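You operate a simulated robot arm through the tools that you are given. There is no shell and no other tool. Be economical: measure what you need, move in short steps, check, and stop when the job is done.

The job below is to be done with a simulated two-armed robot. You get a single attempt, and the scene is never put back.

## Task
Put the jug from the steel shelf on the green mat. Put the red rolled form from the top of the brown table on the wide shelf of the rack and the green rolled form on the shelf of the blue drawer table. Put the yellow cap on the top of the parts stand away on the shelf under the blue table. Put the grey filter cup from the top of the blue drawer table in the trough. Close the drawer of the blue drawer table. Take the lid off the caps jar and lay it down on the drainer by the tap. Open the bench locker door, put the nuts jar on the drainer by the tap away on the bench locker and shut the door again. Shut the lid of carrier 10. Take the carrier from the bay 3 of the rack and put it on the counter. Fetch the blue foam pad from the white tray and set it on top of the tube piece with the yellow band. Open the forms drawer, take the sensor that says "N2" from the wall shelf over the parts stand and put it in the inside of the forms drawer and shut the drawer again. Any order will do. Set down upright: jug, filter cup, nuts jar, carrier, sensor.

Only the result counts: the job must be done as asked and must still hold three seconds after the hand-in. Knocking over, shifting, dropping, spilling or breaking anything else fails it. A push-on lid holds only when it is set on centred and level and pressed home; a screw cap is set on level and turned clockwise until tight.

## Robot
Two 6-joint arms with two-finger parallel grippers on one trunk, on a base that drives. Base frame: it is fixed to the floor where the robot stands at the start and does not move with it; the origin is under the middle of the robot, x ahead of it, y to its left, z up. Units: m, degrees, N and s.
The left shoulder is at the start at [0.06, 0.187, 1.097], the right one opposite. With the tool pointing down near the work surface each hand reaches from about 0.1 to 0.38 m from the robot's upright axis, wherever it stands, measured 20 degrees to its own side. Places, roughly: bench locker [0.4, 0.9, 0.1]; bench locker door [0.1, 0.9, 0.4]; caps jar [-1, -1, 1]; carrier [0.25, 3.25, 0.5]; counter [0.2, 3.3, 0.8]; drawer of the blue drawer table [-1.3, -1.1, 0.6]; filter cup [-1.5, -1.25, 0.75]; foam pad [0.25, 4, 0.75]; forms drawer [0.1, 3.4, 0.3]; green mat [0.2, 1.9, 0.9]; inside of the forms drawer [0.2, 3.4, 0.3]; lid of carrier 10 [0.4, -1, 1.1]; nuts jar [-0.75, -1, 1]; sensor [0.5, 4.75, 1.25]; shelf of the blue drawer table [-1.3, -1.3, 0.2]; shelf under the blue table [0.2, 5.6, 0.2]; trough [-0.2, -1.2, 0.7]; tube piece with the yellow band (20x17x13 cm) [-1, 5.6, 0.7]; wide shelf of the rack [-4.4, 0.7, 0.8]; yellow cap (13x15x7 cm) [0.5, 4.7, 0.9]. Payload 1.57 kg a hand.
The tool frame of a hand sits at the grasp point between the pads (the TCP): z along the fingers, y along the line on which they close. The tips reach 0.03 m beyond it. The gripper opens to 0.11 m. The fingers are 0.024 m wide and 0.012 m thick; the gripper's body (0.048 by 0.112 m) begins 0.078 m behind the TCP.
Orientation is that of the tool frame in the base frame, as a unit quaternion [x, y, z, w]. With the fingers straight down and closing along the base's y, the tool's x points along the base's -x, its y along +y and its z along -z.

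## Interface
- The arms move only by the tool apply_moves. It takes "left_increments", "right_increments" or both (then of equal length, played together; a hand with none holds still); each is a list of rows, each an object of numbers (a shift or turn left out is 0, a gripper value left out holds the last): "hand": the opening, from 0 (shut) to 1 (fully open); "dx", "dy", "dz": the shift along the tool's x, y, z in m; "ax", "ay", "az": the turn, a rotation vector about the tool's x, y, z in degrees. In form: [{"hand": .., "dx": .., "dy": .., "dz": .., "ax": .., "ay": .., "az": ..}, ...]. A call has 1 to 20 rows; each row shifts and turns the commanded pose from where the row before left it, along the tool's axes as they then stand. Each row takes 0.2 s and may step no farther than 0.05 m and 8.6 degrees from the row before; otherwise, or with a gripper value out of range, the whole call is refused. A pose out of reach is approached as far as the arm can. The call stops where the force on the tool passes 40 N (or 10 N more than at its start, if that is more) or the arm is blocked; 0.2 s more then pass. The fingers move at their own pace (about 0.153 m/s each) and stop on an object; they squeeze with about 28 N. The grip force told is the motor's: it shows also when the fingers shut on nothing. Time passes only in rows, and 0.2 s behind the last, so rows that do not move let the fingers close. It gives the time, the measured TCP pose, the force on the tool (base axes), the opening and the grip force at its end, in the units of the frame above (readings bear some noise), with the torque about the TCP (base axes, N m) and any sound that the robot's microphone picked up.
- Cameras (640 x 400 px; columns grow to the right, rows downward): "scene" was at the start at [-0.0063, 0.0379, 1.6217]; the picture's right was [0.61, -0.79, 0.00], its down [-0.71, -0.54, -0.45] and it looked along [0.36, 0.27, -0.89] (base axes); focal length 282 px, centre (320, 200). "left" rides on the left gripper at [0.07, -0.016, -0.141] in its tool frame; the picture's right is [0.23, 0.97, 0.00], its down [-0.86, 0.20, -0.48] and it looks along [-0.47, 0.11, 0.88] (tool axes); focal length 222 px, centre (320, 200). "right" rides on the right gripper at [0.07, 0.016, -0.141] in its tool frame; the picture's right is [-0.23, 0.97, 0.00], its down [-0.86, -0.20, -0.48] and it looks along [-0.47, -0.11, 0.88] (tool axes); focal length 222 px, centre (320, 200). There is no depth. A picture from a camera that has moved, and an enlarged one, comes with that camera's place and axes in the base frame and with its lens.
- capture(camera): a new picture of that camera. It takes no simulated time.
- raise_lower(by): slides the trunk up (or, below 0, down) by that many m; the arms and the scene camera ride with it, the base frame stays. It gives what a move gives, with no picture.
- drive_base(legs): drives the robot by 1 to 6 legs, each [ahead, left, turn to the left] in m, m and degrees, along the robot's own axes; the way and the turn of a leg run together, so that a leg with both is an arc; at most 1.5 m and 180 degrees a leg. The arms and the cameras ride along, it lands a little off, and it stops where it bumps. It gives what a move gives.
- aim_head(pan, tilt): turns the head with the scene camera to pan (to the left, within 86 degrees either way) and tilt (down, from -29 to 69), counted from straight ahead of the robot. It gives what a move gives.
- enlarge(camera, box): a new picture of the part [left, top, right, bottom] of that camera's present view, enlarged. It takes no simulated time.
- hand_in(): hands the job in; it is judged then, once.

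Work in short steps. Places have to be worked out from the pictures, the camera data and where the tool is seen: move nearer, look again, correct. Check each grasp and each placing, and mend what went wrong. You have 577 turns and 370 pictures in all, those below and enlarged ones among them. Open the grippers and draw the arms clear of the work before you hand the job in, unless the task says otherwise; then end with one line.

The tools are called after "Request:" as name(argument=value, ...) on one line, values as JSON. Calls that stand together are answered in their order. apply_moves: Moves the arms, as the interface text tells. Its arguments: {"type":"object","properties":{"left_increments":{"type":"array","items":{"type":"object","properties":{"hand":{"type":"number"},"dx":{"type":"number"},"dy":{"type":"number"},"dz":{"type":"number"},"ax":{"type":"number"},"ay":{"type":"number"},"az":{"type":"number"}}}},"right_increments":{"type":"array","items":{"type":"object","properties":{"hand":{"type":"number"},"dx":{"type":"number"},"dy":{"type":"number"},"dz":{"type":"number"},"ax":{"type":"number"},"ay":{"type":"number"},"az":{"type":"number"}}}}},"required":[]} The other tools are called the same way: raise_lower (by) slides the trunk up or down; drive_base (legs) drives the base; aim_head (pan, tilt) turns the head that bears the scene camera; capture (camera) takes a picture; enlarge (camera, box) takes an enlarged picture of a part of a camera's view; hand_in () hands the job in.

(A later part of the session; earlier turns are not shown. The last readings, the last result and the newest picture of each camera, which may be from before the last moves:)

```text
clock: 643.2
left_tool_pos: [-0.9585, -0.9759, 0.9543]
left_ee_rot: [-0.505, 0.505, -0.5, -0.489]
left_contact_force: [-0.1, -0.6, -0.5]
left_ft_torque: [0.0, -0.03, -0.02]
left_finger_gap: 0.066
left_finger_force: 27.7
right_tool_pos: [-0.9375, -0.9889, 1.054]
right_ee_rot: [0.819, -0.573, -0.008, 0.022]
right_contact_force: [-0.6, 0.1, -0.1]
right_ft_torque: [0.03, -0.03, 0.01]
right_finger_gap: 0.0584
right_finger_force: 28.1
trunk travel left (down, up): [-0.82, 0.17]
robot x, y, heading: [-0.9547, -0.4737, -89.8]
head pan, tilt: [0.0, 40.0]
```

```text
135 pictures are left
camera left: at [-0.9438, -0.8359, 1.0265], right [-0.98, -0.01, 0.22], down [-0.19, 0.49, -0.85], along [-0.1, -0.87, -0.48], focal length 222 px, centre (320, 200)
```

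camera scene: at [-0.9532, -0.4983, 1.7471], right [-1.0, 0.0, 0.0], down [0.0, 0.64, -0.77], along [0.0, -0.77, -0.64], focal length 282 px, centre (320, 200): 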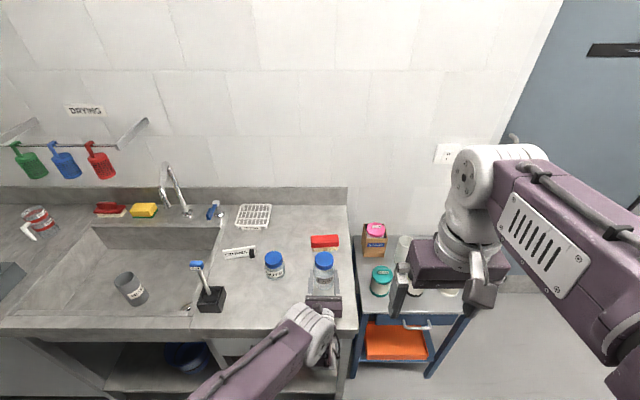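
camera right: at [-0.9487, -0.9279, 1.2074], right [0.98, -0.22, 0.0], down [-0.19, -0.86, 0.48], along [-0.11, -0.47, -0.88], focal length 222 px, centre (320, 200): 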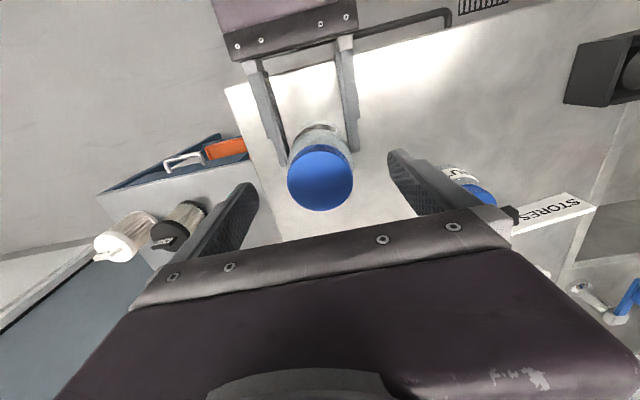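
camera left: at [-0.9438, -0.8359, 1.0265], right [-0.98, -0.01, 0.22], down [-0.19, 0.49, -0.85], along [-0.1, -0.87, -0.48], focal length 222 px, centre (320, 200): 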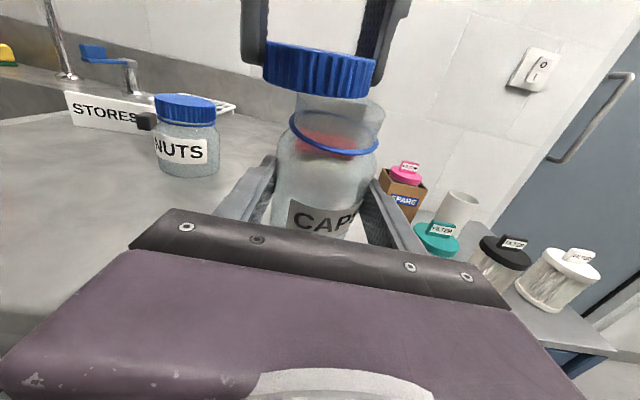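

Lid is free. Raise it clear, then return the jar to its place and lower it.

Request:
apply_moves(right_increments=[{"dz": -0.04}, {"dz": -0.04}, {}, {}, {}, {}], left_increments=[{}, {}, {"dz": 0.03}, {"dz": 0.03}, {"dz": 0.008}, {}])

Request:
capture(camera="left")

Request:
capture(camera="right")

```text
clock: 644.6
left_tool_pos: [-0.9567, -1.0442, 0.9529]
left_ee_rot: [0.505, -0.504, 0.501, 0.491]
left_contact_force: [0.7, 0.2, -0.8]
left_ft_torque: [-0.02, -0.02, 0.01]
left_finger_gap: 0.0662
left_finger_force: 28.2
right_tool_pos: [-0.9351, -0.9843, 1.1329]
right_ee_rot: [0.819, -0.574, -0.008, 0.023]
right_contact_force: [0.0, -0.7, -0.3]
right_ft_torque: [0.0, 0.02, 0.01]
right_finger_gap: 0.0586
right_finger_force: 27.9
trunk travel left (down, up): [-0.82, 0.17]
robot x, y, heading: [-0.9561, -0.4766, -89.7]
head pan, tilt: [0.0, 40.0]
```

```text
134 pictures are left
camera left: at [-0.9428, -0.9042, 1.0249], right [-0.98, -0.01, 0.22], down [-0.2, 0.49, -0.85], along [-0.09, -0.87, -0.48], focal length 222 px, centre (320, 200)
```

left: 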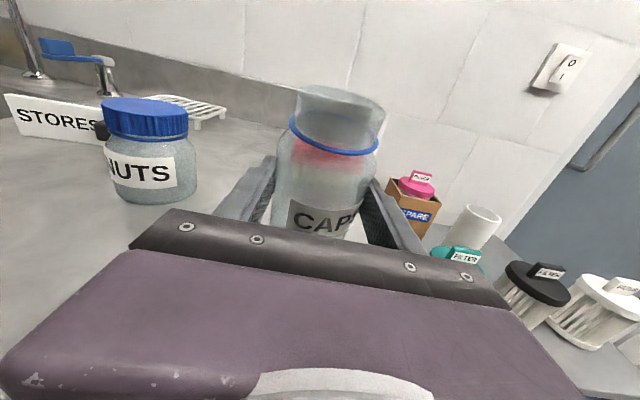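

```text
133 pictures are left
camera right: at [-0.9198, -1.0523, 1.2746], right [-0.99, -0.12, 0.04], down [-0.09, 0.88, 0.46], along [-0.09, 0.45, -0.89], focal length 222 px, centre (320, 200)
```

right: 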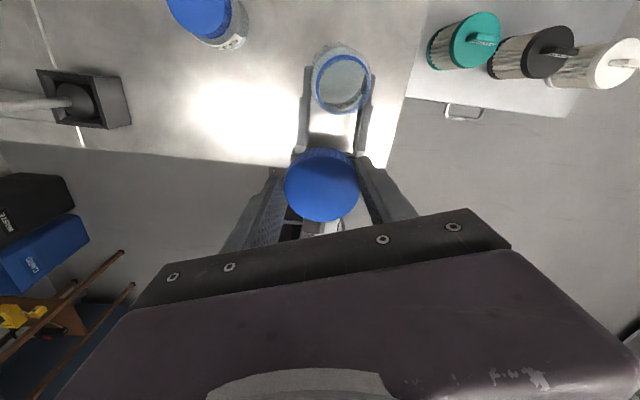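

Request:
apply_moves(left_increments=[{"dx": -0.004}])

Request:
apply_moves(left_increments=[{"dx": -0.003}])

Request:
apply_moves(left_increments=[{"dx": -0.003}])

```text
clock: 645.0
left_tool_pos: [-0.9566, -1.0441, 0.9513]
left_ee_rot: [0.505, -0.502, 0.502, 0.491]
left_contact_force: [0.5, 0.6, 8.7]
left_ft_torque: [0.06, 0.0, -0.02]
left_finger_gap: 0.0661
left_finger_force: 28.5
right_tool_pos: [-0.934, -0.9834, 1.1329]
right_ee_rot: [0.819, -0.573, -0.007, 0.023]
right_contact_force: [0.3, 0.3, 0.2]
right_ft_torque: [-0.03, 0.01, 0.02]
right_finger_gap: 0.0584
right_finger_force: 27.9
trunk travel left (down, up): [-0.82, 0.17]
robot x, y, heading: [-0.9581, -0.4676, -89.7]
head pan, tilt: [0.0, 40.0]
```

```text
clock: 645.4
left_tool_pos: [-0.9571, -1.0437, 0.9512]
left_ee_rot: [0.503, -0.502, 0.502, 0.493]
left_contact_force: [-1.0, -4.7, 20.3]
left_ft_torque: [-0.33, 0.07, 0.09]
left_finger_gap: 0.0667
left_finger_force: 27.7
right_tool_pos: [-0.9345, -0.9826, 1.1349]
right_ee_rot: [0.819, -0.574, -0.009, 0.024]
right_contact_force: [-0.1, 0.6, 0.0]
right_ft_torque: [-0.02, 0.01, 0.02]
right_finger_gap: 0.0583
right_finger_force: 28.1
trunk travel left (down, up): [-0.82, 0.17]
robot x, y, heading: [-0.9586, -0.4732, -89.8]
head pan, tilt: [0.0, 40.0]
```

```text
clock: 645.8
left_tool_pos: [-0.9573, -1.0416, 0.9421]
left_ee_rot: [-0.506, 0.507, -0.5, -0.487]
left_contact_force: [-1.2, 0.5, 7.4]
left_ft_torque: [0.11, 0.04, -0.01]
left_finger_gap: 0.0663
left_finger_force: 28.2
right_tool_pos: [-0.9351, -0.9834, 1.1331]
right_ee_rot: [0.819, -0.573, -0.008, 0.024]
right_contact_force: [-0.6, -0.5, -0.4]
right_ft_torque: [0.01, -0.02, 0.03]
right_finger_gap: 0.0585
right_finger_force: 27.5
trunk travel left (down, up): [-0.82, 0.17]
robot x, y, heading: [-0.9534, -0.4741, -89.6]
head pan, tilt: [0.0, 40.0]
```

Jar rests on the board. Release it and back the left hand out.

Request:
apply_moves(left_increments=[{"hand": 0.65}, {"hand": 0.75}, {"hand": 0.9}, {"hand": 1}, {"dz": -0.04}, {"dz": -0.04}, {"dz": -0.03}, {}])

Request:
capture(camera="left")

Request:
capture(camera="right")

```text
clock: 647.6
left_tool_pos: [-0.9576, -0.9341, 0.9452]
left_ee_rot: [0.505, -0.505, 0.501, 0.489]
left_contact_force: [-0.2, -0.1, 0.7]
left_ft_torque: [-0.02, 0.01, 0.03]
left_finger_gap: 0.11
left_finger_force: 0.2
right_tool_pos: [-0.9349, -0.9834, 1.1332]
right_ee_rot: [0.819, -0.573, -0.009, 0.023]
right_contact_force: [-0.7, 0.3, -0.5]
right_ft_torque: [0.01, -0.01, 0.01]
right_finger_gap: 0.0585
right_finger_force: 28.3
trunk travel left (down, up): [-0.82, 0.17]
robot x, y, heading: [-0.9551, -0.4688, -89.8]
head pan, tilt: [0.0, 40.0]
```

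```text
132 pictures are left
camera left: at [-0.9432, -0.7939, 1.0182], right [-0.98, -0.01, 0.22], down [-0.2, 0.49, -0.85], along [-0.09, -0.87, -0.48], focal length 222 px, centre (320, 200)
```

left: 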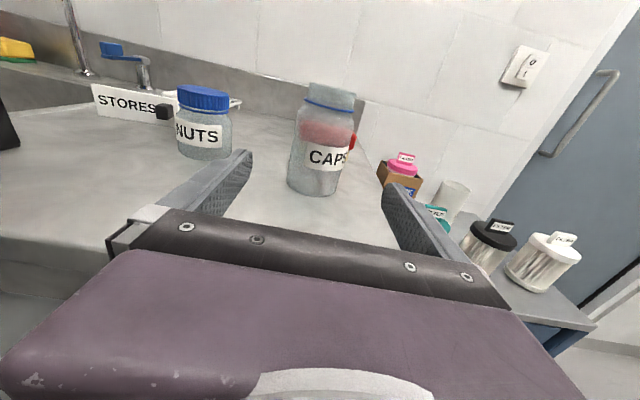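

```text
131 pictures are left
camera right: at [-0.9197, -1.052, 1.2747], right [-0.99, -0.12, 0.04], down [-0.09, 0.88, 0.46], along [-0.09, 0.45, -0.89], focal length 222 px, centre (320, 200)
```

right: 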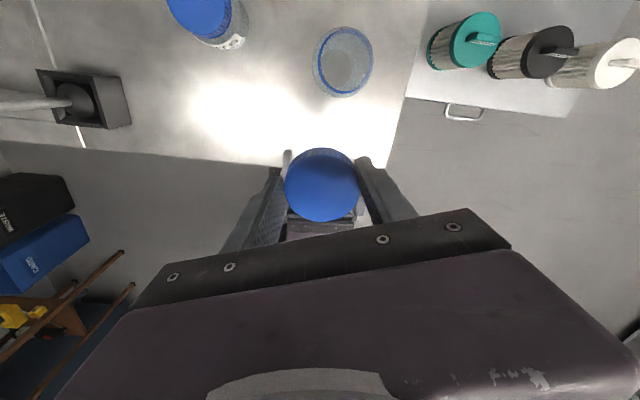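

Jar stands open. Draw the left hand back and lay the lid on the board at ≈(-0.885,-0.985).

Request:
apply_moves(left_increments=[{"dz": -0.04}, {"dz": -0.04}, {"dz": -0.03}, {}, {}, {}, {}], right_increments=[{}, {}, {"dx": 0.019, "dy": -0.0463}, {"dz": 0.05}, {"dz": 0.05}, {"dz": 0.05}, {}])

Request:
capture(camera="right")

Request:
capture(camera="left")

```text
clock: 648.3
left_tool_pos: [-0.8836, -0.8859, 0.9515]
left_ee_rot: [0.564, -0.434, 0.554, 0.432]
left_contact_force: [0.2, 0.1, -0.4]
left_ft_torque: [0.02, 0.02, -0.02]
left_finger_gap: 0.1102
left_finger_force: 0.0
right_tool_pos: [-0.9219, -0.9864, 1.1325]
right_ee_rot: [0.819, -0.573, -0.01, 0.022]
right_contact_force: [-0.2, 0.3, 0.3]
right_ft_torque: [0.02, 0.04, 0.02]
right_finger_gap: 0.0587
right_finger_force: 28.0
trunk travel left (down, up): [-0.82, 0.17]
robot x, y, heading: [-0.9552, -0.4748, -89.7]
head pan, tilt: [0.0, 40.0]
stopped in row 3 (left hand): the arm was blocked; the commanded pose is now the measured one
```

```text
130 pictures are left
camera right: at [-0.9076, -1.0538, 1.2739], right [-0.99, -0.12, 0.04], down [-0.09, 0.88, 0.46], along [-0.09, 0.45, -0.89], focal length 222 px, centre (320, 200)
```

right: 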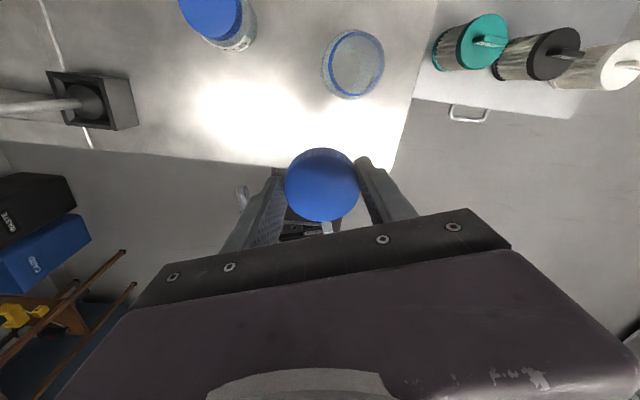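

```text
129 pictures are left
camera left: at [-0.9006, -0.7465, 1.0238], right [-0.94, -0.25, 0.23], down [-0.32, 0.42, -0.85], along [0.11, -0.87, -0.48], focal length 222 px, centre (320, 200)
```

left: 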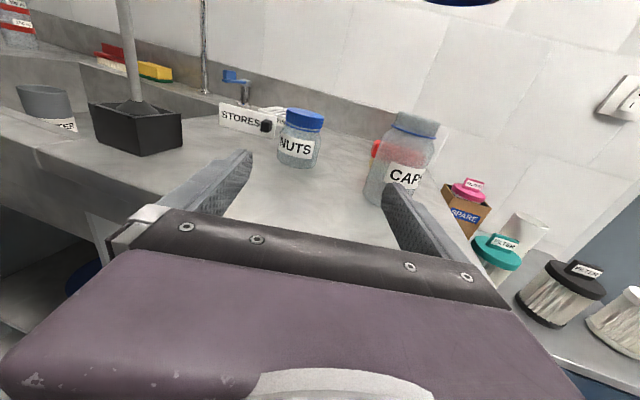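

The left arm can't fold further; I swing the left hand to the left (+x) instead, out of the way.

Request:
apply_moves(left_increments=[{"dy": -0.04}, {"dy": -0.04}, {"dy": -0.04}, {"dx": 0.03}, {"dx": 0.03}, {}])

Request:
capture(camera="scene")

```text
clock: 649.7
left_tool_pos: [-0.776, -0.851, 1.0096]
left_ee_rot: [0.565, -0.435, 0.553, 0.43]
left_contact_force: [-0.4, -0.7, -0.1]
left_ft_torque: [-0.04, 0.0, 0.0]
left_finger_gap: 0.1099
left_finger_force: 0.1
left hand out of reach, approached as far as the arm can: row 3, 4, 5
right_tool_pos: [-0.9228, -0.986, 1.1328]
right_ee_rot: [0.819, -0.573, -0.009, 0.023]
right_contact_force: [-0.4, -0.2, -0.1]
right_ft_torque: [-0.02, 0.04, -0.02]
right_finger_gap: 0.0582
right_finger_force: 28.1
trunk travel left (down, up): [-0.82, 0.17]
robot x, y, heading: [-0.9587, -0.4739, -90.1]
head pan, tilt: [0.0, 40.0]
```

```text
128 pictures are left
camera scene: at [-0.9523, -0.4994, 1.747], right [-1.0, 0.0, 0.0], down [0.0, 0.64, -0.77], along [0.0, -0.77, -0.64], focal length 282 px, centre (320, 200)
```

scene: 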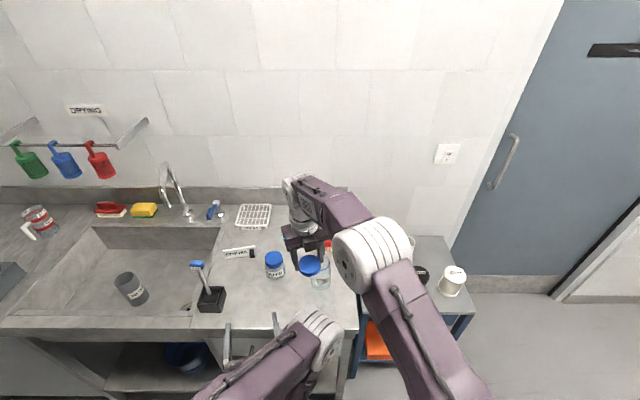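

Request:
apply_moves(right_increments=[{"dx": 0.013, "dy": -0.036}, {"dz": 0.05}, {"dz": 0.05}, {"dz": 0.04}, {}])

Request:
capture(camera="right")

```text
clock: 650.9
left_tool_pos: [-0.7772, -0.8511, 1.0083]
left_ee_rot: [0.564, -0.436, 0.554, 0.431]
left_contact_force: [0.1, -0.1, 0.2]
left_ft_torque: [-0.02, -0.02, 0.0]
left_finger_gap: 0.1101
left_finger_force: 0.1
right_tool_pos: [-0.8911, -0.9898, 0.9906]
right_ee_rot: [0.819, -0.573, -0.008, 0.022]
right_contact_force: [0.6, -1.1, 0.0]
right_ft_torque: [-0.02, 0.03, 0.01]
right_finger_gap: 0.0582
right_finger_force: 28.7
trunk travel left (down, up): [-0.82, 0.17]
robot x, y, heading: [-0.9568, -0.4773, -89.8]
head pan, tilt: [0.0, 40.0]
```

```text
127 pictures are left
camera right: at [-0.8779, -1.057, 1.1329], right [-0.99, -0.12, 0.04], down [-0.09, 0.88, 0.46], along [-0.09, 0.45, -0.89], focal length 222 px, centre (320, 200)
```

right: 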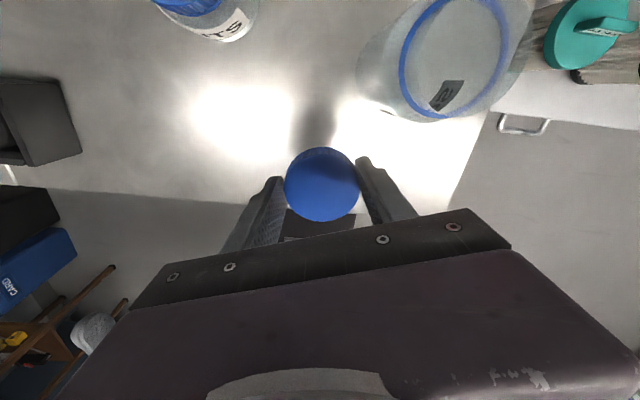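

Shift 2 cm away from the jar, then lower the lid onto the board.

Request:
apply_moves(right_increments=[{"dx": -0.0022, "dy": -0.0231}, {"dz": 0.02}, {"dz": 0.02}, {}])

Request:
apply_moves(right_increments=[{"dz": 0.008}])

Request:
apply_moves(right_increments=[{"dz": 0.005}])

Request:
apply_moves(right_increments=[{"dz": 0.005}])

```text
clock: 651.9
left_tool_pos: [-0.7743, -0.8483, 1.0068]
left_ee_rot: [0.564, -0.438, 0.554, 0.427]
left_contact_force: [0.0, -0.4, 0.9]
left_ft_torque: [0.02, 0.0, 0.01]
left_finger_gap: 0.1101
left_finger_force: 0.0
right_tool_pos: [-0.8674, -0.9828, 0.9553]
right_ee_rot: [0.82, -0.572, -0.004, 0.024]
right_contact_force: [-0.5, -0.3, 0.0]
right_ft_torque: [-0.04, 0.0, -0.02]
right_finger_gap: 0.0582
right_finger_force: 27.9
trunk travel left (down, up): [-0.82, 0.17]
robot x, y, heading: [-0.9591, -0.4725, -89.8]
head pan, tilt: [0.0, 40.0]
```

```text
clock: 652.3
left_tool_pos: [-0.7716, -0.8465, 1.0035]
left_ee_rot: [0.565, -0.442, 0.555, 0.422]
left_contact_force: [-0.2, -0.6, 0.0]
left_ft_torque: [0.01, 0.0, 0.0]
left_finger_gap: 0.11
left_finger_force: 0.1
right_tool_pos: [-0.8651, -0.9866, 0.9528]
right_ee_rot: [0.819, -0.573, 0.001, 0.026]
right_contact_force: [0.8, 0.1, 0.3]
right_ft_torque: [-0.02, 0.01, 0.01]
right_finger_gap: 0.0581
right_finger_force: 28.1
trunk travel left (down, up): [-0.82, 0.17]
robot x, y, heading: [-0.9577, -0.4736, -89.9]
head pan, tilt: [0.0, 40.0]
```

```text
clock: 652.7
left_tool_pos: [-0.7709, -0.8433, 1.0019]
left_ee_rot: [0.565, -0.444, 0.555, 0.419]
left_contact_force: [-1.0, 0.6, -0.5]
left_ft_torque: [-0.02, 0.01, 0.01]
left_finger_gap: 0.1097
left_finger_force: 0.1
right_tool_pos: [-0.8666, -0.989, 0.9518]
right_ee_rot: [0.819, -0.573, 0.003, 0.028]
right_contact_force: [-0.5, 0.6, -1.3]
right_ft_torque: [0.02, 0.0, 0.04]
right_finger_gap: 0.058
right_finger_force: 27.6
trunk travel left (down, up): [-0.82, 0.17]
robot x, y, heading: [-0.9554, -0.4746, -89.7]
head pan, tilt: [0.0, 40.0]
```

```text
clock: 653.1
left_tool_pos: [-0.7686, -0.8403, 0.9984]
left_ee_rot: [0.564, -0.452, 0.554, 0.413]
left_contact_force: [0.6, -0.4, 0.3]
left_ft_torque: [0.0, 0.0, -0.03]
left_finger_gap: 0.1102
left_finger_force: 0.1
right_tool_pos: [-0.8663, -0.9902, 0.9485]
right_ee_rot: [0.819, -0.574, 0.005, 0.028]
right_contact_force: [-0.1, -0.1, -0.5]
right_ft_torque: [-0.03, 0.02, 0.0]
right_finger_gap: 0.0585
right_finger_force: 27.8
trunk travel left (down, up): [-0.82, 0.17]
robot x, y, heading: [-0.9596, -0.4737, -90.2]
head pan, tilt: [0.0, 40.0]
```

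The arms touch each other; lower the left hand in front of the counter to give the right arm room.

Request:
apply_moves(left_increments=[{"dz": -0.01}, {"dx": -0.04}, {"dx": -0.04}, {"dx": -0.03}, {}])

Request:
apply_moves(right_increments=[{"dz": 0.005}])

```text
clock: 654.3
left_tool_pos: [-0.7798, -0.8404, 0.8987]
left_ee_rot: [0.563, -0.436, 0.553, 0.432]
left_contact_force: [0.2, -0.5, 0.0]
left_ft_torque: [0.02, 0.0, 0.0]
left_finger_gap: 0.11
left_finger_force: 0.1
right_tool_pos: [-0.8725, -0.981, 0.9314]
right_ee_rot: [0.819, -0.574, -0.009, 0.022]
right_contact_force: [0.2, -0.7, 0.8]
right_ft_torque: [-0.01, 0.0, 0.02]
right_finger_gap: 0.0585
right_finger_force: 28.0
trunk travel left (down, up): [-0.82, 0.17]
robot x, y, heading: [-0.9552, -0.4737, -89.6]
head pan, tilt: [0.0, 40.0]
```

```text
clock: 654.7
left_tool_pos: [-0.7809, -0.8407, 0.9004]
left_ee_rot: [0.563, -0.436, 0.554, 0.432]
left_contact_force: [0.9, 0.2, 0.0]
left_ft_torque: [0.03, -0.01, -0.01]
left_finger_gap: 0.1102
left_finger_force: 0.2
right_tool_pos: [-0.8723, -0.9814, 0.9274]
right_ee_rot: [0.819, -0.574, -0.008, 0.022]
right_contact_force: [0.0, 0.2, -0.5]
right_ft_torque: [0.03, 0.0, -0.01]
right_finger_gap: 0.0584
right_finger_force: 27.7
trunk travel left (down, up): [-0.82, 0.17]
robot x, y, heading: [-0.9539, -0.4705, -89.7]
head pan, tilt: [0.0, 40.0]
```

Request:
apply_moves(right_increments=[{"dz": 0.005}])

Request:
apply_moves(right_increments=[{"dz": 0.004}])

Request:
apply_moves(right_increments=[{"dz": 0.004}])

Request:
capture(camera="right")

```text
clock: 655.1
left_tool_pos: [-0.7799, -0.8402, 0.8992]
left_ee_rot: [0.563, -0.437, 0.553, 0.432]
left_contact_force: [-0.6, -0.6, 0.3]
left_ft_torque: [0.01, -0.04, 0.02]
left_finger_gap: 0.1101
left_finger_force: 0.1
right_tool_pos: [-0.8731, -0.9819, 0.921]
right_ee_rot: [0.819, -0.573, -0.009, 0.021]
right_contact_force: [0.6, -0.5, -0.7]
right_ft_torque: [-0.04, 0.01, -0.01]
right_finger_gap: 0.0584
right_finger_force: 27.9
trunk travel left (down, up): [-0.82, 0.17]
robot x, y, heading: [-0.9561, -0.4729, -89.9]
head pan, tilt: [0.0, 40.0]
```

```text
clock: 655.5
left_tool_pos: [-0.7794, -0.841, 0.8996]
left_ee_rot: [0.563, -0.436, 0.553, 0.432]
left_contact_force: [0.2, -0.5, -1.5]
left_ft_torque: [-0.05, 0.04, 0.0]
left_finger_gap: 0.1103
left_finger_force: 0.0
right_tool_pos: [-0.8719, -0.9808, 0.9178]
right_ee_rot: [0.819, -0.573, -0.008, 0.022]
right_contact_force: [0.1, -1.1, 0.1]
right_ft_torque: [0.01, -0.02, -0.04]
right_finger_gap: 0.0584
right_finger_force: 27.9
trunk travel left (down, up): [-0.82, 0.17]
robot x, y, heading: [-0.9557, -0.4755, -89.7]
head pan, tilt: [0.0, 40.0]
```

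```text
clock: 655.9
left_tool_pos: [-0.7803, -0.8388, 0.8995]
left_ee_rot: [0.563, -0.435, 0.554, 0.432]
left_contact_force: [-0.3, 0.6, 0.2]
left_ft_torque: [-0.03, 0.03, 0.0]
left_finger_gap: 0.1102
left_finger_force: 0.0
right_tool_pos: [-0.8734, -0.9803, 0.9159]
right_ee_rot: [0.819, -0.573, -0.006, 0.024]
right_contact_force: [-0.8, -2.4, 12.9]
right_ft_torque: [0.3, -0.11, -0.04]
right_finger_gap: 0.0582
right_finger_force: 28.4
trunk travel left (down, up): [-0.82, 0.17]
robot x, y, heading: [-0.9512, -0.4737, -90.0]
head pan, tilt: [0.0, 40.0]
```

```text
126 pictures are left
camera right: at [-0.859, -1.0477, 1.0584], right [-0.99, -0.12, 0.04], down [-0.09, 0.89, 0.45], along [-0.09, 0.45, -0.89], focal length 222 px, centre (320, 200)
```

right: 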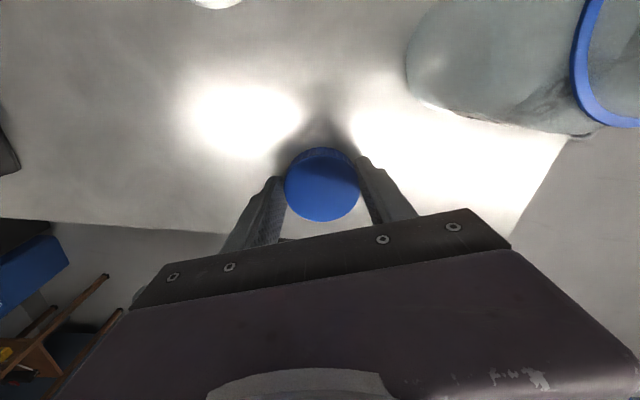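

Lid rests on the board. Open carefully and lift away.

Request:
apply_moves(right_increments=[{"dz": -0.002}, {"hand": 0.6}, {"hand": 0.68}, {"hand": 0.75}, {"dz": -0.04}, {"dz": -0.05}, {"dz": -0.05}, {"dz": -0.05}, {}])

Request:
capture(camera="right")

```text
clock: 657.9
left_tool_pos: [-0.7807, -0.8411, 0.8987]
left_ee_rot: [0.564, -0.435, 0.554, 0.431]
left_contact_force: [-0.6, 0.2, -0.2]
left_ft_torque: [0.01, 0.0, -0.01]
left_finger_gap: 0.1099
left_finger_force: 0.0
right_tool_pos: [-0.8644, -0.9768, 1.1068]
right_ee_rot: [0.819, -0.573, -0.008, 0.022]
right_contact_force: [-0.3, -0.1, 0.3]
right_ft_torque: [0.01, 0.02, 0.04]
right_finger_gap: 0.0824
right_finger_force: 0.1
trunk travel left (down, up): [-0.82, 0.17]
robot x, y, heading: [-0.9537, -0.4742, -89.9]
head pan, tilt: [0.0, 40.0]
```

```text
125 pictures are left
camera right: at [-0.8499, -1.0441, 1.2498], right [-0.99, -0.12, 0.04], down [-0.09, 0.88, 0.46], along [-0.09, 0.45, -0.89], focal length 222 px, centre (320, 200)
```

right: 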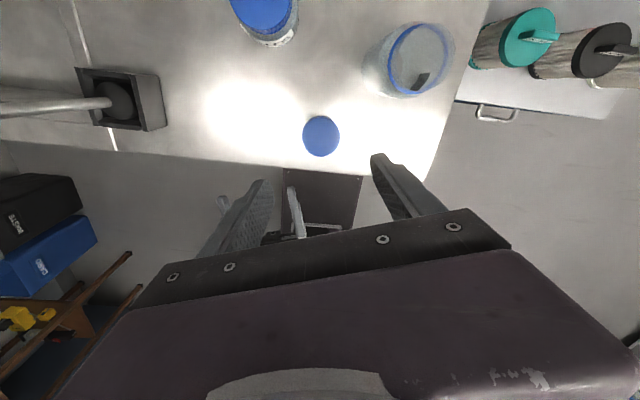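

Lid lies on the drainer. Now the bench locker: back off, unwind the right wrist, and go look at its door.

Request:
drive_base(legs=[[-0.22, 0, 0]])

Request:
apply_moves(right_increments=[{"az": 8.5, "dx": 0.02}, {"az": 8.5}, {"az": 8.5}, {"az": 8.5}, {"az": 8.5}, {"az": 8.5}, {"az": 8.5}, {"az": 8.5}, {"az": 8.5}, {"az": 8.5}, {"az": 8.5}, {"az": 8.5}, {"az": 8.5}, {"az": 8.5}, {"az": 8.5}, {"az": 8.5}, {"az": 8.5}, {"az": 8.5}, {"az": 8.5}, {"az": 8.5}])

Request:
apply_moves(right_increments=[{"az": 8.5}, {"dy": -0.05, "hand": 1}, {"dy": -0.05}, {"dy": -0.05}, {"dx": 0.05}, {"dx": 0.05}, {"dx": 0.05}, {}])

Request:
capture(camera="scene")

```text
clock: 659.6
left_tool_pos: [-0.7825, -0.6267, 0.8998]
left_ee_rot: [0.563, -0.437, 0.552, 0.433]
left_contact_force: [0.2, 0.3, -1.1]
left_ft_torque: [0.03, -0.01, 0.03]
left_finger_gap: 0.11
left_finger_force: 0.0
right_tool_pos: [-0.867, -0.7627, 1.1069]
right_ee_rot: [0.817, -0.576, -0.009, 0.021]
right_contact_force: [-0.5, 0.6, 0.5]
right_ft_torque: [0.02, 0.04, 0.0]
right_finger_gap: 0.0828
right_finger_force: 0.1
trunk travel left (down, up): [-0.82, 0.17]
robot x, y, heading: [-0.9586, -0.2577, -90.1]
head pan, tilt: [0.0, 40.0]
```

```text
clock: 663.8
left_tool_pos: [-0.7823, -0.6258, 0.9007]
left_ee_rot: [0.563, -0.437, 0.553, 0.433]
left_contact_force: [-0.6, 1.0, 0.4]
left_ft_torque: [0.0, 0.02, 0.01]
left_finger_gap: 0.1101
left_finger_force: 0.0
right_tool_pos: [-0.8631, -0.7763, 1.1068]
right_ee_rot: [0.503, 0.864, -0.021, -0.01]
right_contact_force: [0.3, 0.3, 0.0]
right_ft_torque: [0.01, -0.01, 0.03]
right_finger_gap: 0.0826
right_finger_force: 0.0
right hand out of reach, approached as far as the arm can: row 1
trunk travel left (down, up): [-0.82, 0.17]
robot x, y, heading: [-0.96, -0.2598, -90.0]
head pan, tilt: [0.0, 40.0]
```

```text
clock: 665.6
left_tool_pos: [-0.783, -0.6265, 0.8983]
left_ee_rot: [0.562, -0.437, 0.552, 0.433]
left_contact_force: [0.5, 0.3, 0.4]
left_ft_torque: [0.02, 0.0, 0.02]
left_finger_gap: 0.1101
left_finger_force: 0.0
right_tool_pos: [-1.0589, -0.6898, 1.1129]
right_ee_rot: [0.565, 0.825, -0.022, -0.009]
right_contact_force: [1.0, -0.1, 0.5]
right_ft_torque: [0.0, 0.02, 0.0]
right_finger_gap: 0.1101
right_finger_force: 0.0
trunk travel left (down, up): [-0.82, 0.17]
robot x, y, heading: [-0.9568, -0.2604, -90.3]
head pan, tilt: [0.0, 40.0]
```

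```text
124 pictures are left
camera scene: at [-0.9529, -0.2842, 1.747], right [-1.0, 0.0, 0.0], down [0.0, 0.64, -0.77], along [0.0, -0.77, -0.64], focal length 282 px, centre (320, 200)
```

scene: 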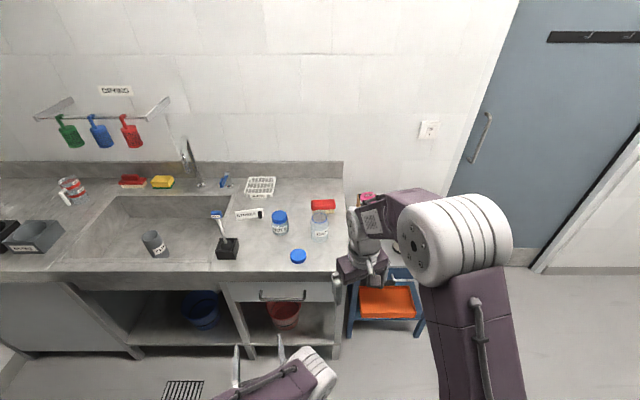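

Turn to +x and drive to the locker (y≈0.9).

Request:
drive_base(legs=[[0, 0, 90.3], [0.2, 0.9, 0]])

Request:
apply_moves(right_increments=[{"az": 8.5}, {"az": 8.5}, {"az": 3}, {}])

Request:
aim_head(pan=0, tilt=40)

Request:
capture(camera="scene")

```text
clock: 674.2
left_tool_pos: [-0.3842, 0.804, 0.901]
left_ee_rot: [0.707, 0.088, 0.697, -0.084]
left_contact_force: [-0.3, 0.8, -0.4]
left_ft_torque: [0.02, -0.02, -0.01]
left_finger_gap: 0.1098
left_finger_force: 0.2
right_tool_pos: [-0.3215, 0.5297, 1.1129]
right_ee_rot: [-0.183, 0.983, -0.022, 0.01]
right_contact_force: [0.2, 0.5, 0.4]
right_ft_torque: [0.01, 0.0, -0.04]
right_finger_gap: 0.11
right_finger_force: 0.1
trunk travel left (down, up): [-0.82, 0.17]
robot x, y, heading: [-0.7523, 0.63, -0.3]
head pan, tilt: [0.0, 40.0]
```

```text
clock: 675.2
left_tool_pos: [-0.3854, 0.8041, 0.8994]
left_ee_rot: [0.706, 0.089, 0.697, -0.085]
left_contact_force: [0.4, -0.7, 0.7]
left_ft_torque: [-0.01, -0.02, 0.0]
left_finger_gap: 0.1101
left_finger_force: 0.1
right_tool_pos: [-0.3208, 0.5294, 1.1141]
right_ee_rot: [-0.009, 1.0, -0.02, 0.014]
right_contact_force: [-0.1, 0.0, -0.1]
right_ft_torque: [0.04, 0.02, -0.03]
right_finger_gap: 0.1101
right_finger_force: 0.0
trunk travel left (down, up): [-0.82, 0.17]
robot x, y, heading: [-0.7555, 0.6301, -0.1]
head pan, tilt: [0.0, 40.0]
```

```text
clock: 675.8
left_tool_pos: [-0.3847, 0.8052, 0.8999]
left_ee_rot: [0.707, 0.088, 0.697, -0.084]
left_contact_force: [0.4, 0.1, 0.0]
left_ft_torque: [0.02, 0.0, 0.0]
left_finger_gap: 0.1101
left_finger_force: 0.1
right_tool_pos: [-0.3206, 0.5284, 1.1138]
right_ee_rot: [-0.01, 1.0, -0.02, 0.013]
right_contact_force: [0.1, -1.4, 0.9]
right_ft_torque: [-0.03, -0.02, 0.01]
right_finger_gap: 0.11
right_finger_force: 0.0
trunk travel left (down, up): [-0.82, 0.17]
robot x, y, heading: [-0.7505, 0.6299, -0.1]
head pan, tilt: [0.0, 40.0]
```

```text
123 pictures are left
camera scene: at [-0.7243, 0.6301, 1.747], right [0.0, -1.0, 0.0], down [-0.64, 0.0, -0.77], along [0.77, 0.0, -0.64], focal length 282 px, centre (320, 200)
```

scene: 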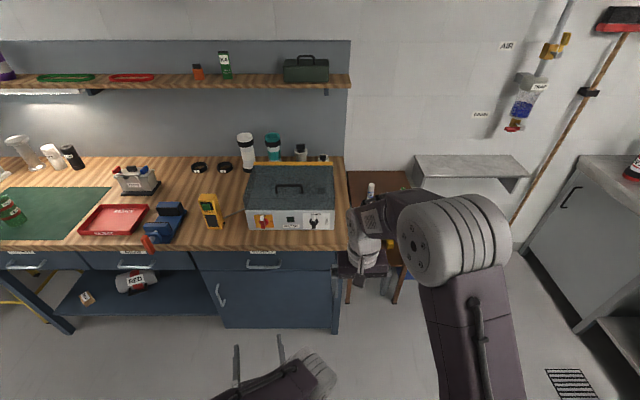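

Request:
enlarge(camera="scene", box=[170, 230, 350, 345])

```text
3.48 times, centred on (260, 288) of scene
camera zoom: at [-0.7243, 0.6301, 1.747], right [0.0, -1.0, 0.0], down [-0.64, 0.0, -0.77], along [0.77, 0.0, -0.64], focal length 982 px, centre (529, -104)
```

zoom: 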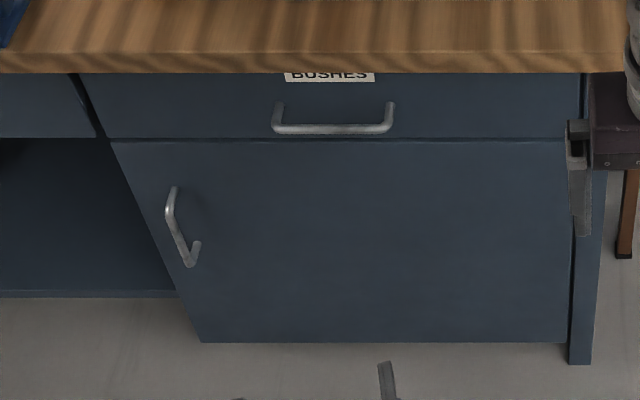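

The locker door: hinge at y≈0.575, free edge y≈1.155, vertical handle at y≈1.11, z 0.43–0.61. Straighten and extend the left hand, lower to handle height and align.

Request:
apply_moves(left_increments=[{"ax": -7}, {"ax": -7}, {"dz": 0.045}, {"dz": 0.045}, {"dz": 0.045}, {"dz": 0.045}, {"dz": 0.03, "hand": 0.7}, {}])

Request:
raise_lower(by=-0.38)

Request:
drive_base(legs=[[0, 0.36, 0]])

Request:
capture(camera="left")

```text
clock: 676.6
left_tool_pos: [-0.4601, 0.8296, 0.8382]
left_ee_rot: [0.768, -0.06, 0.634, -0.061]
left_contact_force: [-0.1, 0.3, 0.4]
left_ft_torque: [-0.01, 0.0, -0.03]
left_finger_gap: 0.1101
left_finger_force: 0.1
left hand out of reach, approached as far as the arm can: row 1, 2, 3
right_tool_pos: [-0.3221, 0.5321, 1.1136]
right_ee_rot: [-0.01, 1.0, -0.022, 0.014]
right_contact_force: [0.5, 0.4, -0.1]
right_ft_torque: [-0.06, -0.06, 0.01]
right_finger_gap: 0.1098
right_finger_force: 0.0
trunk travel left (down, up): [-0.82, 0.17]
robot x, y, heading: [-0.754, 0.6306, 0.1]
head pan, tilt: [0.0, 40.0]
stopped in row 3 (left hand): the force on the tool passed its limit (the readings are from after the stop); the commanded pose is now the measured one
```

```text
clock: 680.2
left_tool_pos: [-0.459, 0.8281, 0.4583]
left_ee_rot: [0.768, -0.06, 0.634, -0.062]
left_contact_force: [-0.2, -0.2, 0.8]
left_ft_torque: [0.0, 0.03, 0.01]
left_finger_gap: 0.11
left_finger_force: 0.1
right_tool_pos: [-0.3198, 0.5291, 0.7323]
right_ee_rot: [-0.01, 1.0, -0.02, 0.013]
right_contact_force: [0.1, 0.1, 0.1]
right_ft_torque: [0.01, -0.01, -0.01]
right_finger_gap: 0.1101
right_finger_force: 0.0
trunk travel left (down, up): [-0.44, 0.55]
robot x, y, heading: [-0.7505, 0.6322, -0.1]
head pan, tilt: [0.0, 40.0]
```

```text
clock: 682.6
left_tool_pos: [-0.459, 1.1902, 0.4591]
left_ee_rot: [0.768, -0.061, 0.634, -0.061]
left_contact_force: [-0.1, -0.2, -0.5]
left_ft_torque: [0.05, 0.02, 0.01]
left_finger_gap: 0.1099
left_finger_force: 0.0
right_tool_pos: [-0.3203, 0.8914, 0.7343]
right_ee_rot: [-0.01, 1.0, -0.022, 0.013]
right_contact_force: [0.0, -0.4, -0.7]
right_ft_torque: [-0.01, 0.0, 0.0]
right_finger_gap: 0.1099
right_finger_force: 0.0
trunk travel left (down, up): [-0.44, 0.55]
robot x, y, heading: [-0.7482, 0.9939, -0.2]
head pan, tilt: [0.0, 40.0]
```

```text
121 pictures are left
camera left: at [-0.5831, 1.1924, 0.5551], right [0.03, -1.0, 0.05], down [-0.63, -0.06, -0.77], along [0.77, -0.01, -0.63], focal length 222 px, centre (320, 200)
```

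left: 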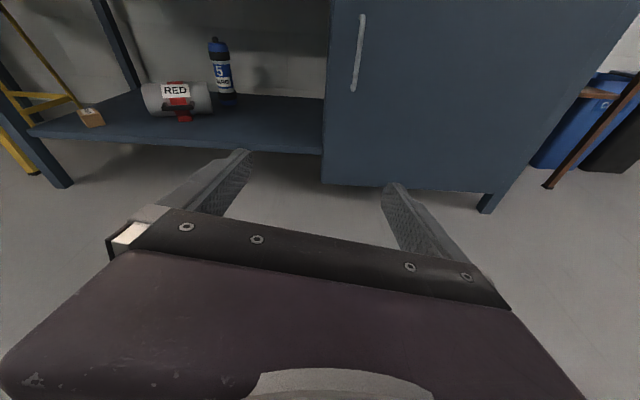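

Request:
apply_moves(left_increments=[{"dz": 0.04}, {"dz": 0.04}, {"dz": 0.04}, {"ay": 5.5, "az": -5}, {"ay": 5.5, "az": -5}, {"hand": 0.7}, {}])

Request:
capture(camera="left")

```text
clock: 684.2
left_tool_pos: [-0.4576, 1.1916, 0.4584]
left_ee_rot: [0.707, 0.002, 0.708, -0.001]
left_contact_force: [-0.6, -0.2, -0.5]
left_ft_torque: [0.0, 0.02, -0.01]
left_finger_gap: 0.0768
left_finger_force: 0.1
left hand out of reach, approached as far as the arm can: row 1, 2, 3
right_tool_pos: [-0.3206, 0.8908, 0.7334]
right_ee_rot: [-0.008, 1.0, -0.021, 0.012]
right_contact_force: [0.7, 0.1, -0.1]
right_ft_torque: [0.03, -0.02, 0.01]
right_finger_gap: 0.1101
right_finger_force: 0.0
trunk travel left (down, up): [-0.44, 0.55]
robot x, y, heading: [-0.7531, 0.9938, -0.2]
head pan, tilt: [0.0, 40.0]
```

```text
120 pictures are left
camera left: at [-0.5979, 1.2083, 0.5267], right [0.0, -0.97, 0.23], down [-0.48, -0.2, -0.86], along [0.88, -0.11, -0.46], focal length 222 px, centre (320, 200)
```

left: 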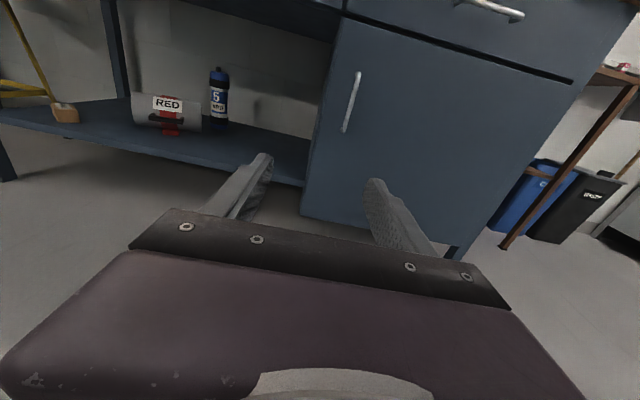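

Request:
apply_moves(left_increments=[{"dz": 0.045}, {"dz": 0.045}, {"dz": 0.045}, {"dz": 0.045}, {"dz": 0.045}, {"dz": 0.04}, {}])

Request:
capture(camera="left")

```text
clock: 685.8
left_tool_pos: [-0.4566, 1.1927, 0.4587]
left_ee_rot: [0.707, 0.001, 0.708, 0.0]
left_contact_force: [0.0, 0.0, -0.2]
left_ft_torque: [0.0, 0.0, -0.01]
left_finger_gap: 0.0769
left_finger_force: 0.1
left hand out of reach, approached as far as the arm can: row 1, 2, 3, 4, 5, 6
right_tool_pos: [-0.3205, 0.8904, 0.7333]
right_ee_rot: [-0.009, 1.0, -0.02, 0.012]
right_contact_force: [-0.1, 0.1, 0.9]
right_ft_torque: [0.01, 0.02, -0.01]
right_finger_gap: 0.1102
right_finger_force: 0.1
trunk travel left (down, up): [-0.44, 0.55]
robot x, y, heading: [-0.7546, 0.9941, -0.2]
head pan, tilt: [0.0, 40.0]
```

```text
119 pictures are left
camera left: at [-0.5979, 1.2082, 0.5268], right [0.0, -0.97, 0.23], down [-0.48, -0.2, -0.86], along [0.88, -0.11, -0.46], focal length 222 px, centre (320, 200)
```

left: 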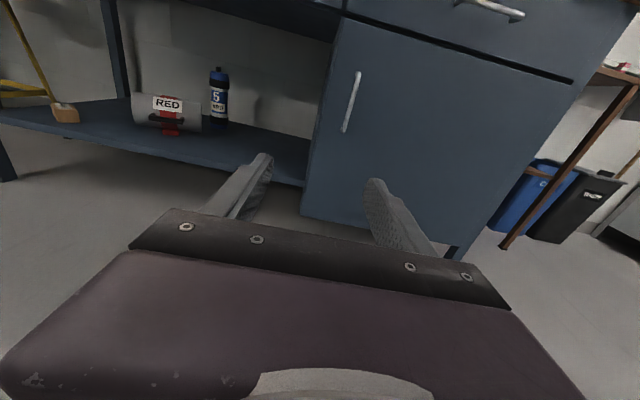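

The arm's IK is stuck in a folded corner; try moving up and right first.

Request:
apply_moves(left_increments=[{"dx": 0.04}, {"dx": 0.04}, {"dx": 0.04}, {"dy": 0.04}, {"dy": 0.04}, {"dz": 0.04}, {"dz": 0.04}, {}])

Request:
capture(camera="scene")

```text
clock: 686.7
left_tool_pos: [-0.4807, 1.2951, 0.5798]
left_ee_rot: [0.714, 0.004, 0.679, -0.168]
left_contact_force: [0.2, 0.3, 0.8]
left_ft_torque: [0.02, -0.01, 0.01]
left_finger_gap: 0.0771
left_finger_force: 0.1
right_tool_pos: [-0.3197, 0.8888, 0.7333]
right_ee_rot: [-0.009, 1.0, -0.019, 0.012]
right_contact_force: [-0.5, 0.5, -0.1]
right_ft_torque: [0.0, -0.03, 0.01]
right_finger_gap: 0.1097
right_finger_force: 0.0
trunk travel left (down, up): [-0.44, 0.55]
robot x, y, heading: [-0.7512, 0.994, -0.1]
head pan, tilt: [0.0, 40.0]
stopped in row 4 (left hand): the arm was blocked; the commanded pose is now the measured one
```

```text
118 pictures are left
camera scene: at [-0.7233, 0.9932, 1.367], right [0.0, -1.0, 0.0], down [-0.64, 0.0, -0.77], along [0.77, 0.0, -0.64], focal length 282 px, centre (320, 200)
```

scene: 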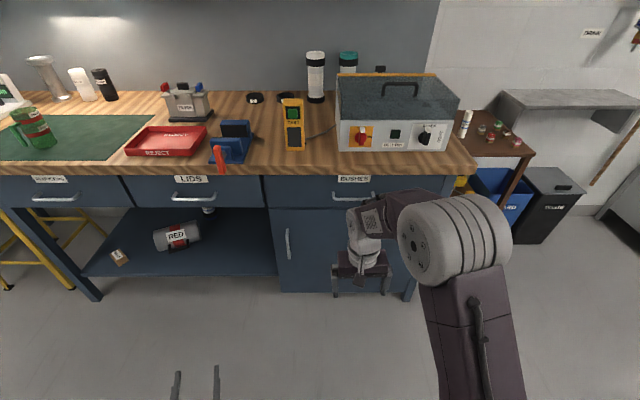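

The right arm crosses in front. Move the right hand out to the right, then unfold the left.

Request:
apply_moves(right_increments=[{"dy": -0.05}, {"dy": -0.05}, {"dy": -0.05}, {"dy": -0.05}, {"dy": -0.03}, {}])

Request:
apply_moves(left_increments=[{"ax": 0, "dz": 0.04}, {"dz": 0.04}, {"dz": 0.04}, {"dz": 0.04}, {"dz": 0.04}, {}])

Request:
capture(camera="left")

```text
clock: 688.1
left_tool_pos: [-0.4801, 1.295, 0.5795]
left_ee_rot: [0.715, 0.003, 0.679, -0.167]
left_contact_force: [0.0, 0.4, 0.3]
left_ft_torque: [0.04, 0.01, -0.02]
left_finger_gap: 0.077
left_finger_force: 0.0
right_tool_pos: [-0.3185, 0.6602, 0.7451]
right_ee_rot: [-0.01, 1.0, -0.021, 0.013]
right_contact_force: [0.4, -0.4, -0.4]
right_ft_torque: [-0.01, 0.0, -0.01]
right_finger_gap: 0.1103
right_finger_force: 0.0
trunk travel left (down, up): [-0.44, 0.55]
robot x, y, heading: [-0.751, 0.9928, -0.3]
head pan, tilt: [0.0, 40.0]
```

```text
clock: 689.5
left_tool_pos: [-0.353, 1.3601, 0.5795]
left_ee_rot: [0.714, 0.004, 0.68, -0.167]
left_contact_force: [0.0, 0.1, -0.3]
left_ft_torque: [0.0, 0.02, 0.03]
left_finger_gap: 0.0771
left_finger_force: 0.0
left hand out of reach, approached as far as the arm can: row 3, 4, 5
right_tool_pos: [-0.319, 0.6606, 0.7445]
right_ee_rot: [-0.01, 1.0, -0.02, 0.012]
right_contact_force: [0.1, 0.6, 0.1]
right_ft_torque: [-0.01, 0.02, -0.02]
right_finger_gap: 0.1099
right_finger_force: 0.0
trunk travel left (down, up): [-0.44, 0.55]
robot x, y, heading: [-0.7548, 0.9908, -0.1]
head pan, tilt: [0.0, 40.0]
```

```text
117 pictures are left
camera left: at [-0.4897, 1.327, 0.6536], right [0.24, -0.97, -0.01], down [-0.48, -0.12, -0.87], along [0.84, 0.21, -0.5], focal length 222 px, centre (320, 200)
```

left: 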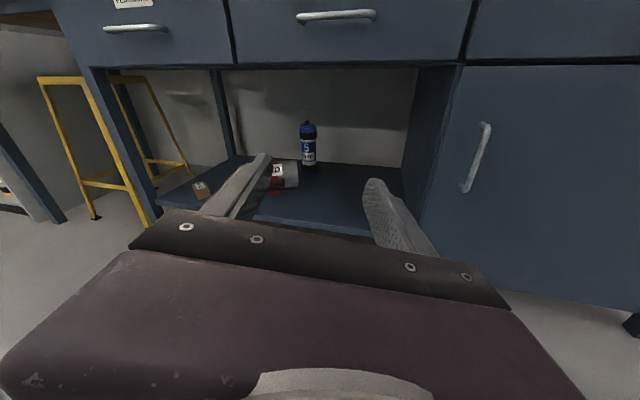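

Request:
apply_moves(left_increments=[{"dy": 0.045}, {"dy": 0.045}, {"ax": -7}, {"ax": -7}, {"dy": 0.045}, {"dz": 0.04}, {"dz": 0.04}, {"dz": 0.04}, {}])

Request:
capture(camera="left")

```text
clock: 691.5
left_tool_pos: [-0.35, 1.3005, 0.5478]
left_ee_rot: [0.729, -0.079, 0.675, -0.079]
left_contact_force: [0.0, -0.1, 0.2]
left_ft_torque: [0.02, 0.01, 0.04]
left_finger_gap: 0.077
left_finger_force: 0.0
left hand out of reach, approached as far as the arm can: row 1, 2, 6, 7, 8
right_tool_pos: [-0.318, 0.6607, 0.745]
right_ee_rot: [-0.01, 1.0, -0.02, 0.013]
right_contact_force: [0.0, -0.2, -0.1]
right_ft_torque: [-0.02, -0.02, 0.01]
right_finger_gap: 0.1102
right_finger_force: 0.1
trunk travel left (down, up): [-0.44, 0.55]
robot x, y, heading: [-0.7496, 0.9951, -0.1]
head pan, tilt: [0.0, 40.0]
```

```text
116 pictures are left
camera left: at [-0.4864, 1.2996, 0.6288], right [0.01, -1.0, 0.01], down [-0.54, -0.01, -0.84], along [0.84, 0.0, -0.54], focal length 222 px, centre (320, 200)
```

left: 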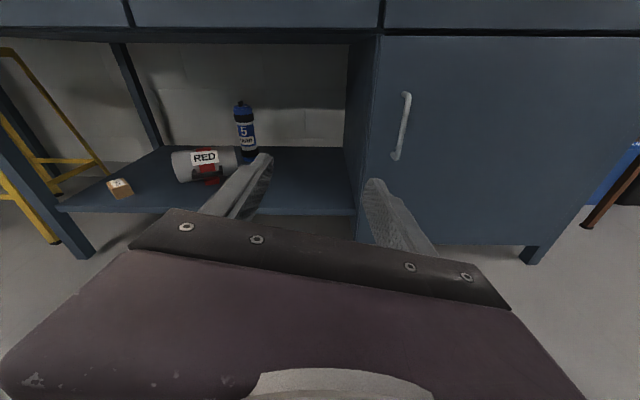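

I'll use the healthier right arm for the door: pitch it to point forward.

Request:
apply_moves(right_increments=[{"ay": -8.5}, {"ay": -8.5}, {"ay": -8.5}, {"ay": -8.5}, {"ay": -8.5}, {"ay": -8.5}, {"ay": -8.5}, {"ay": -8.5}, {"ay": -8.5}, {"ay": -8.5}, {"ay": -5}, {"hand": 0.7}])

Request:
capture(camera="right")

```text
clock: 694.1
left_tool_pos: [-0.3506, 1.3006, 0.5478]
left_ee_rot: [0.729, -0.08, 0.675, -0.077]
left_contact_force: [-0.7, 0.3, 0.3]
left_ft_torque: [0.01, -0.04, -0.01]
left_finger_gap: 0.0769
left_finger_force: 0.0
right_tool_pos: [-0.2563, 0.573, 0.8648]
right_ee_rot: [-0.022, 0.697, -0.006, 0.716]
right_contact_force: [-0.2, 0.4, -1.0]
right_ft_torque: [-0.01, 0.01, 0.0]
right_finger_gap: 0.0769
right_finger_force: 0.0
right hand out of reach, approached as far as the arm can: row 4, 6, 7, 8, 9, 10, 11
trunk travel left (down, up): [-0.44, 0.55]
robot x, y, heading: [-0.7517, 0.9943, -0.2]
head pan, tilt: [0.0, 40.0]
```

```text
115 pictures are left
camera right: at [-0.3962, 0.5844, 0.7901], right [-0.03, 0.98, 0.19], down [-0.5, -0.18, 0.85], along [0.87, -0.07, 0.49], focal length 222 px, centre (320, 200)
```

right: 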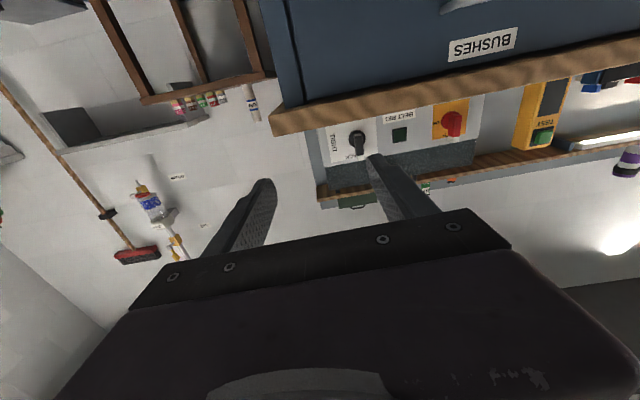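

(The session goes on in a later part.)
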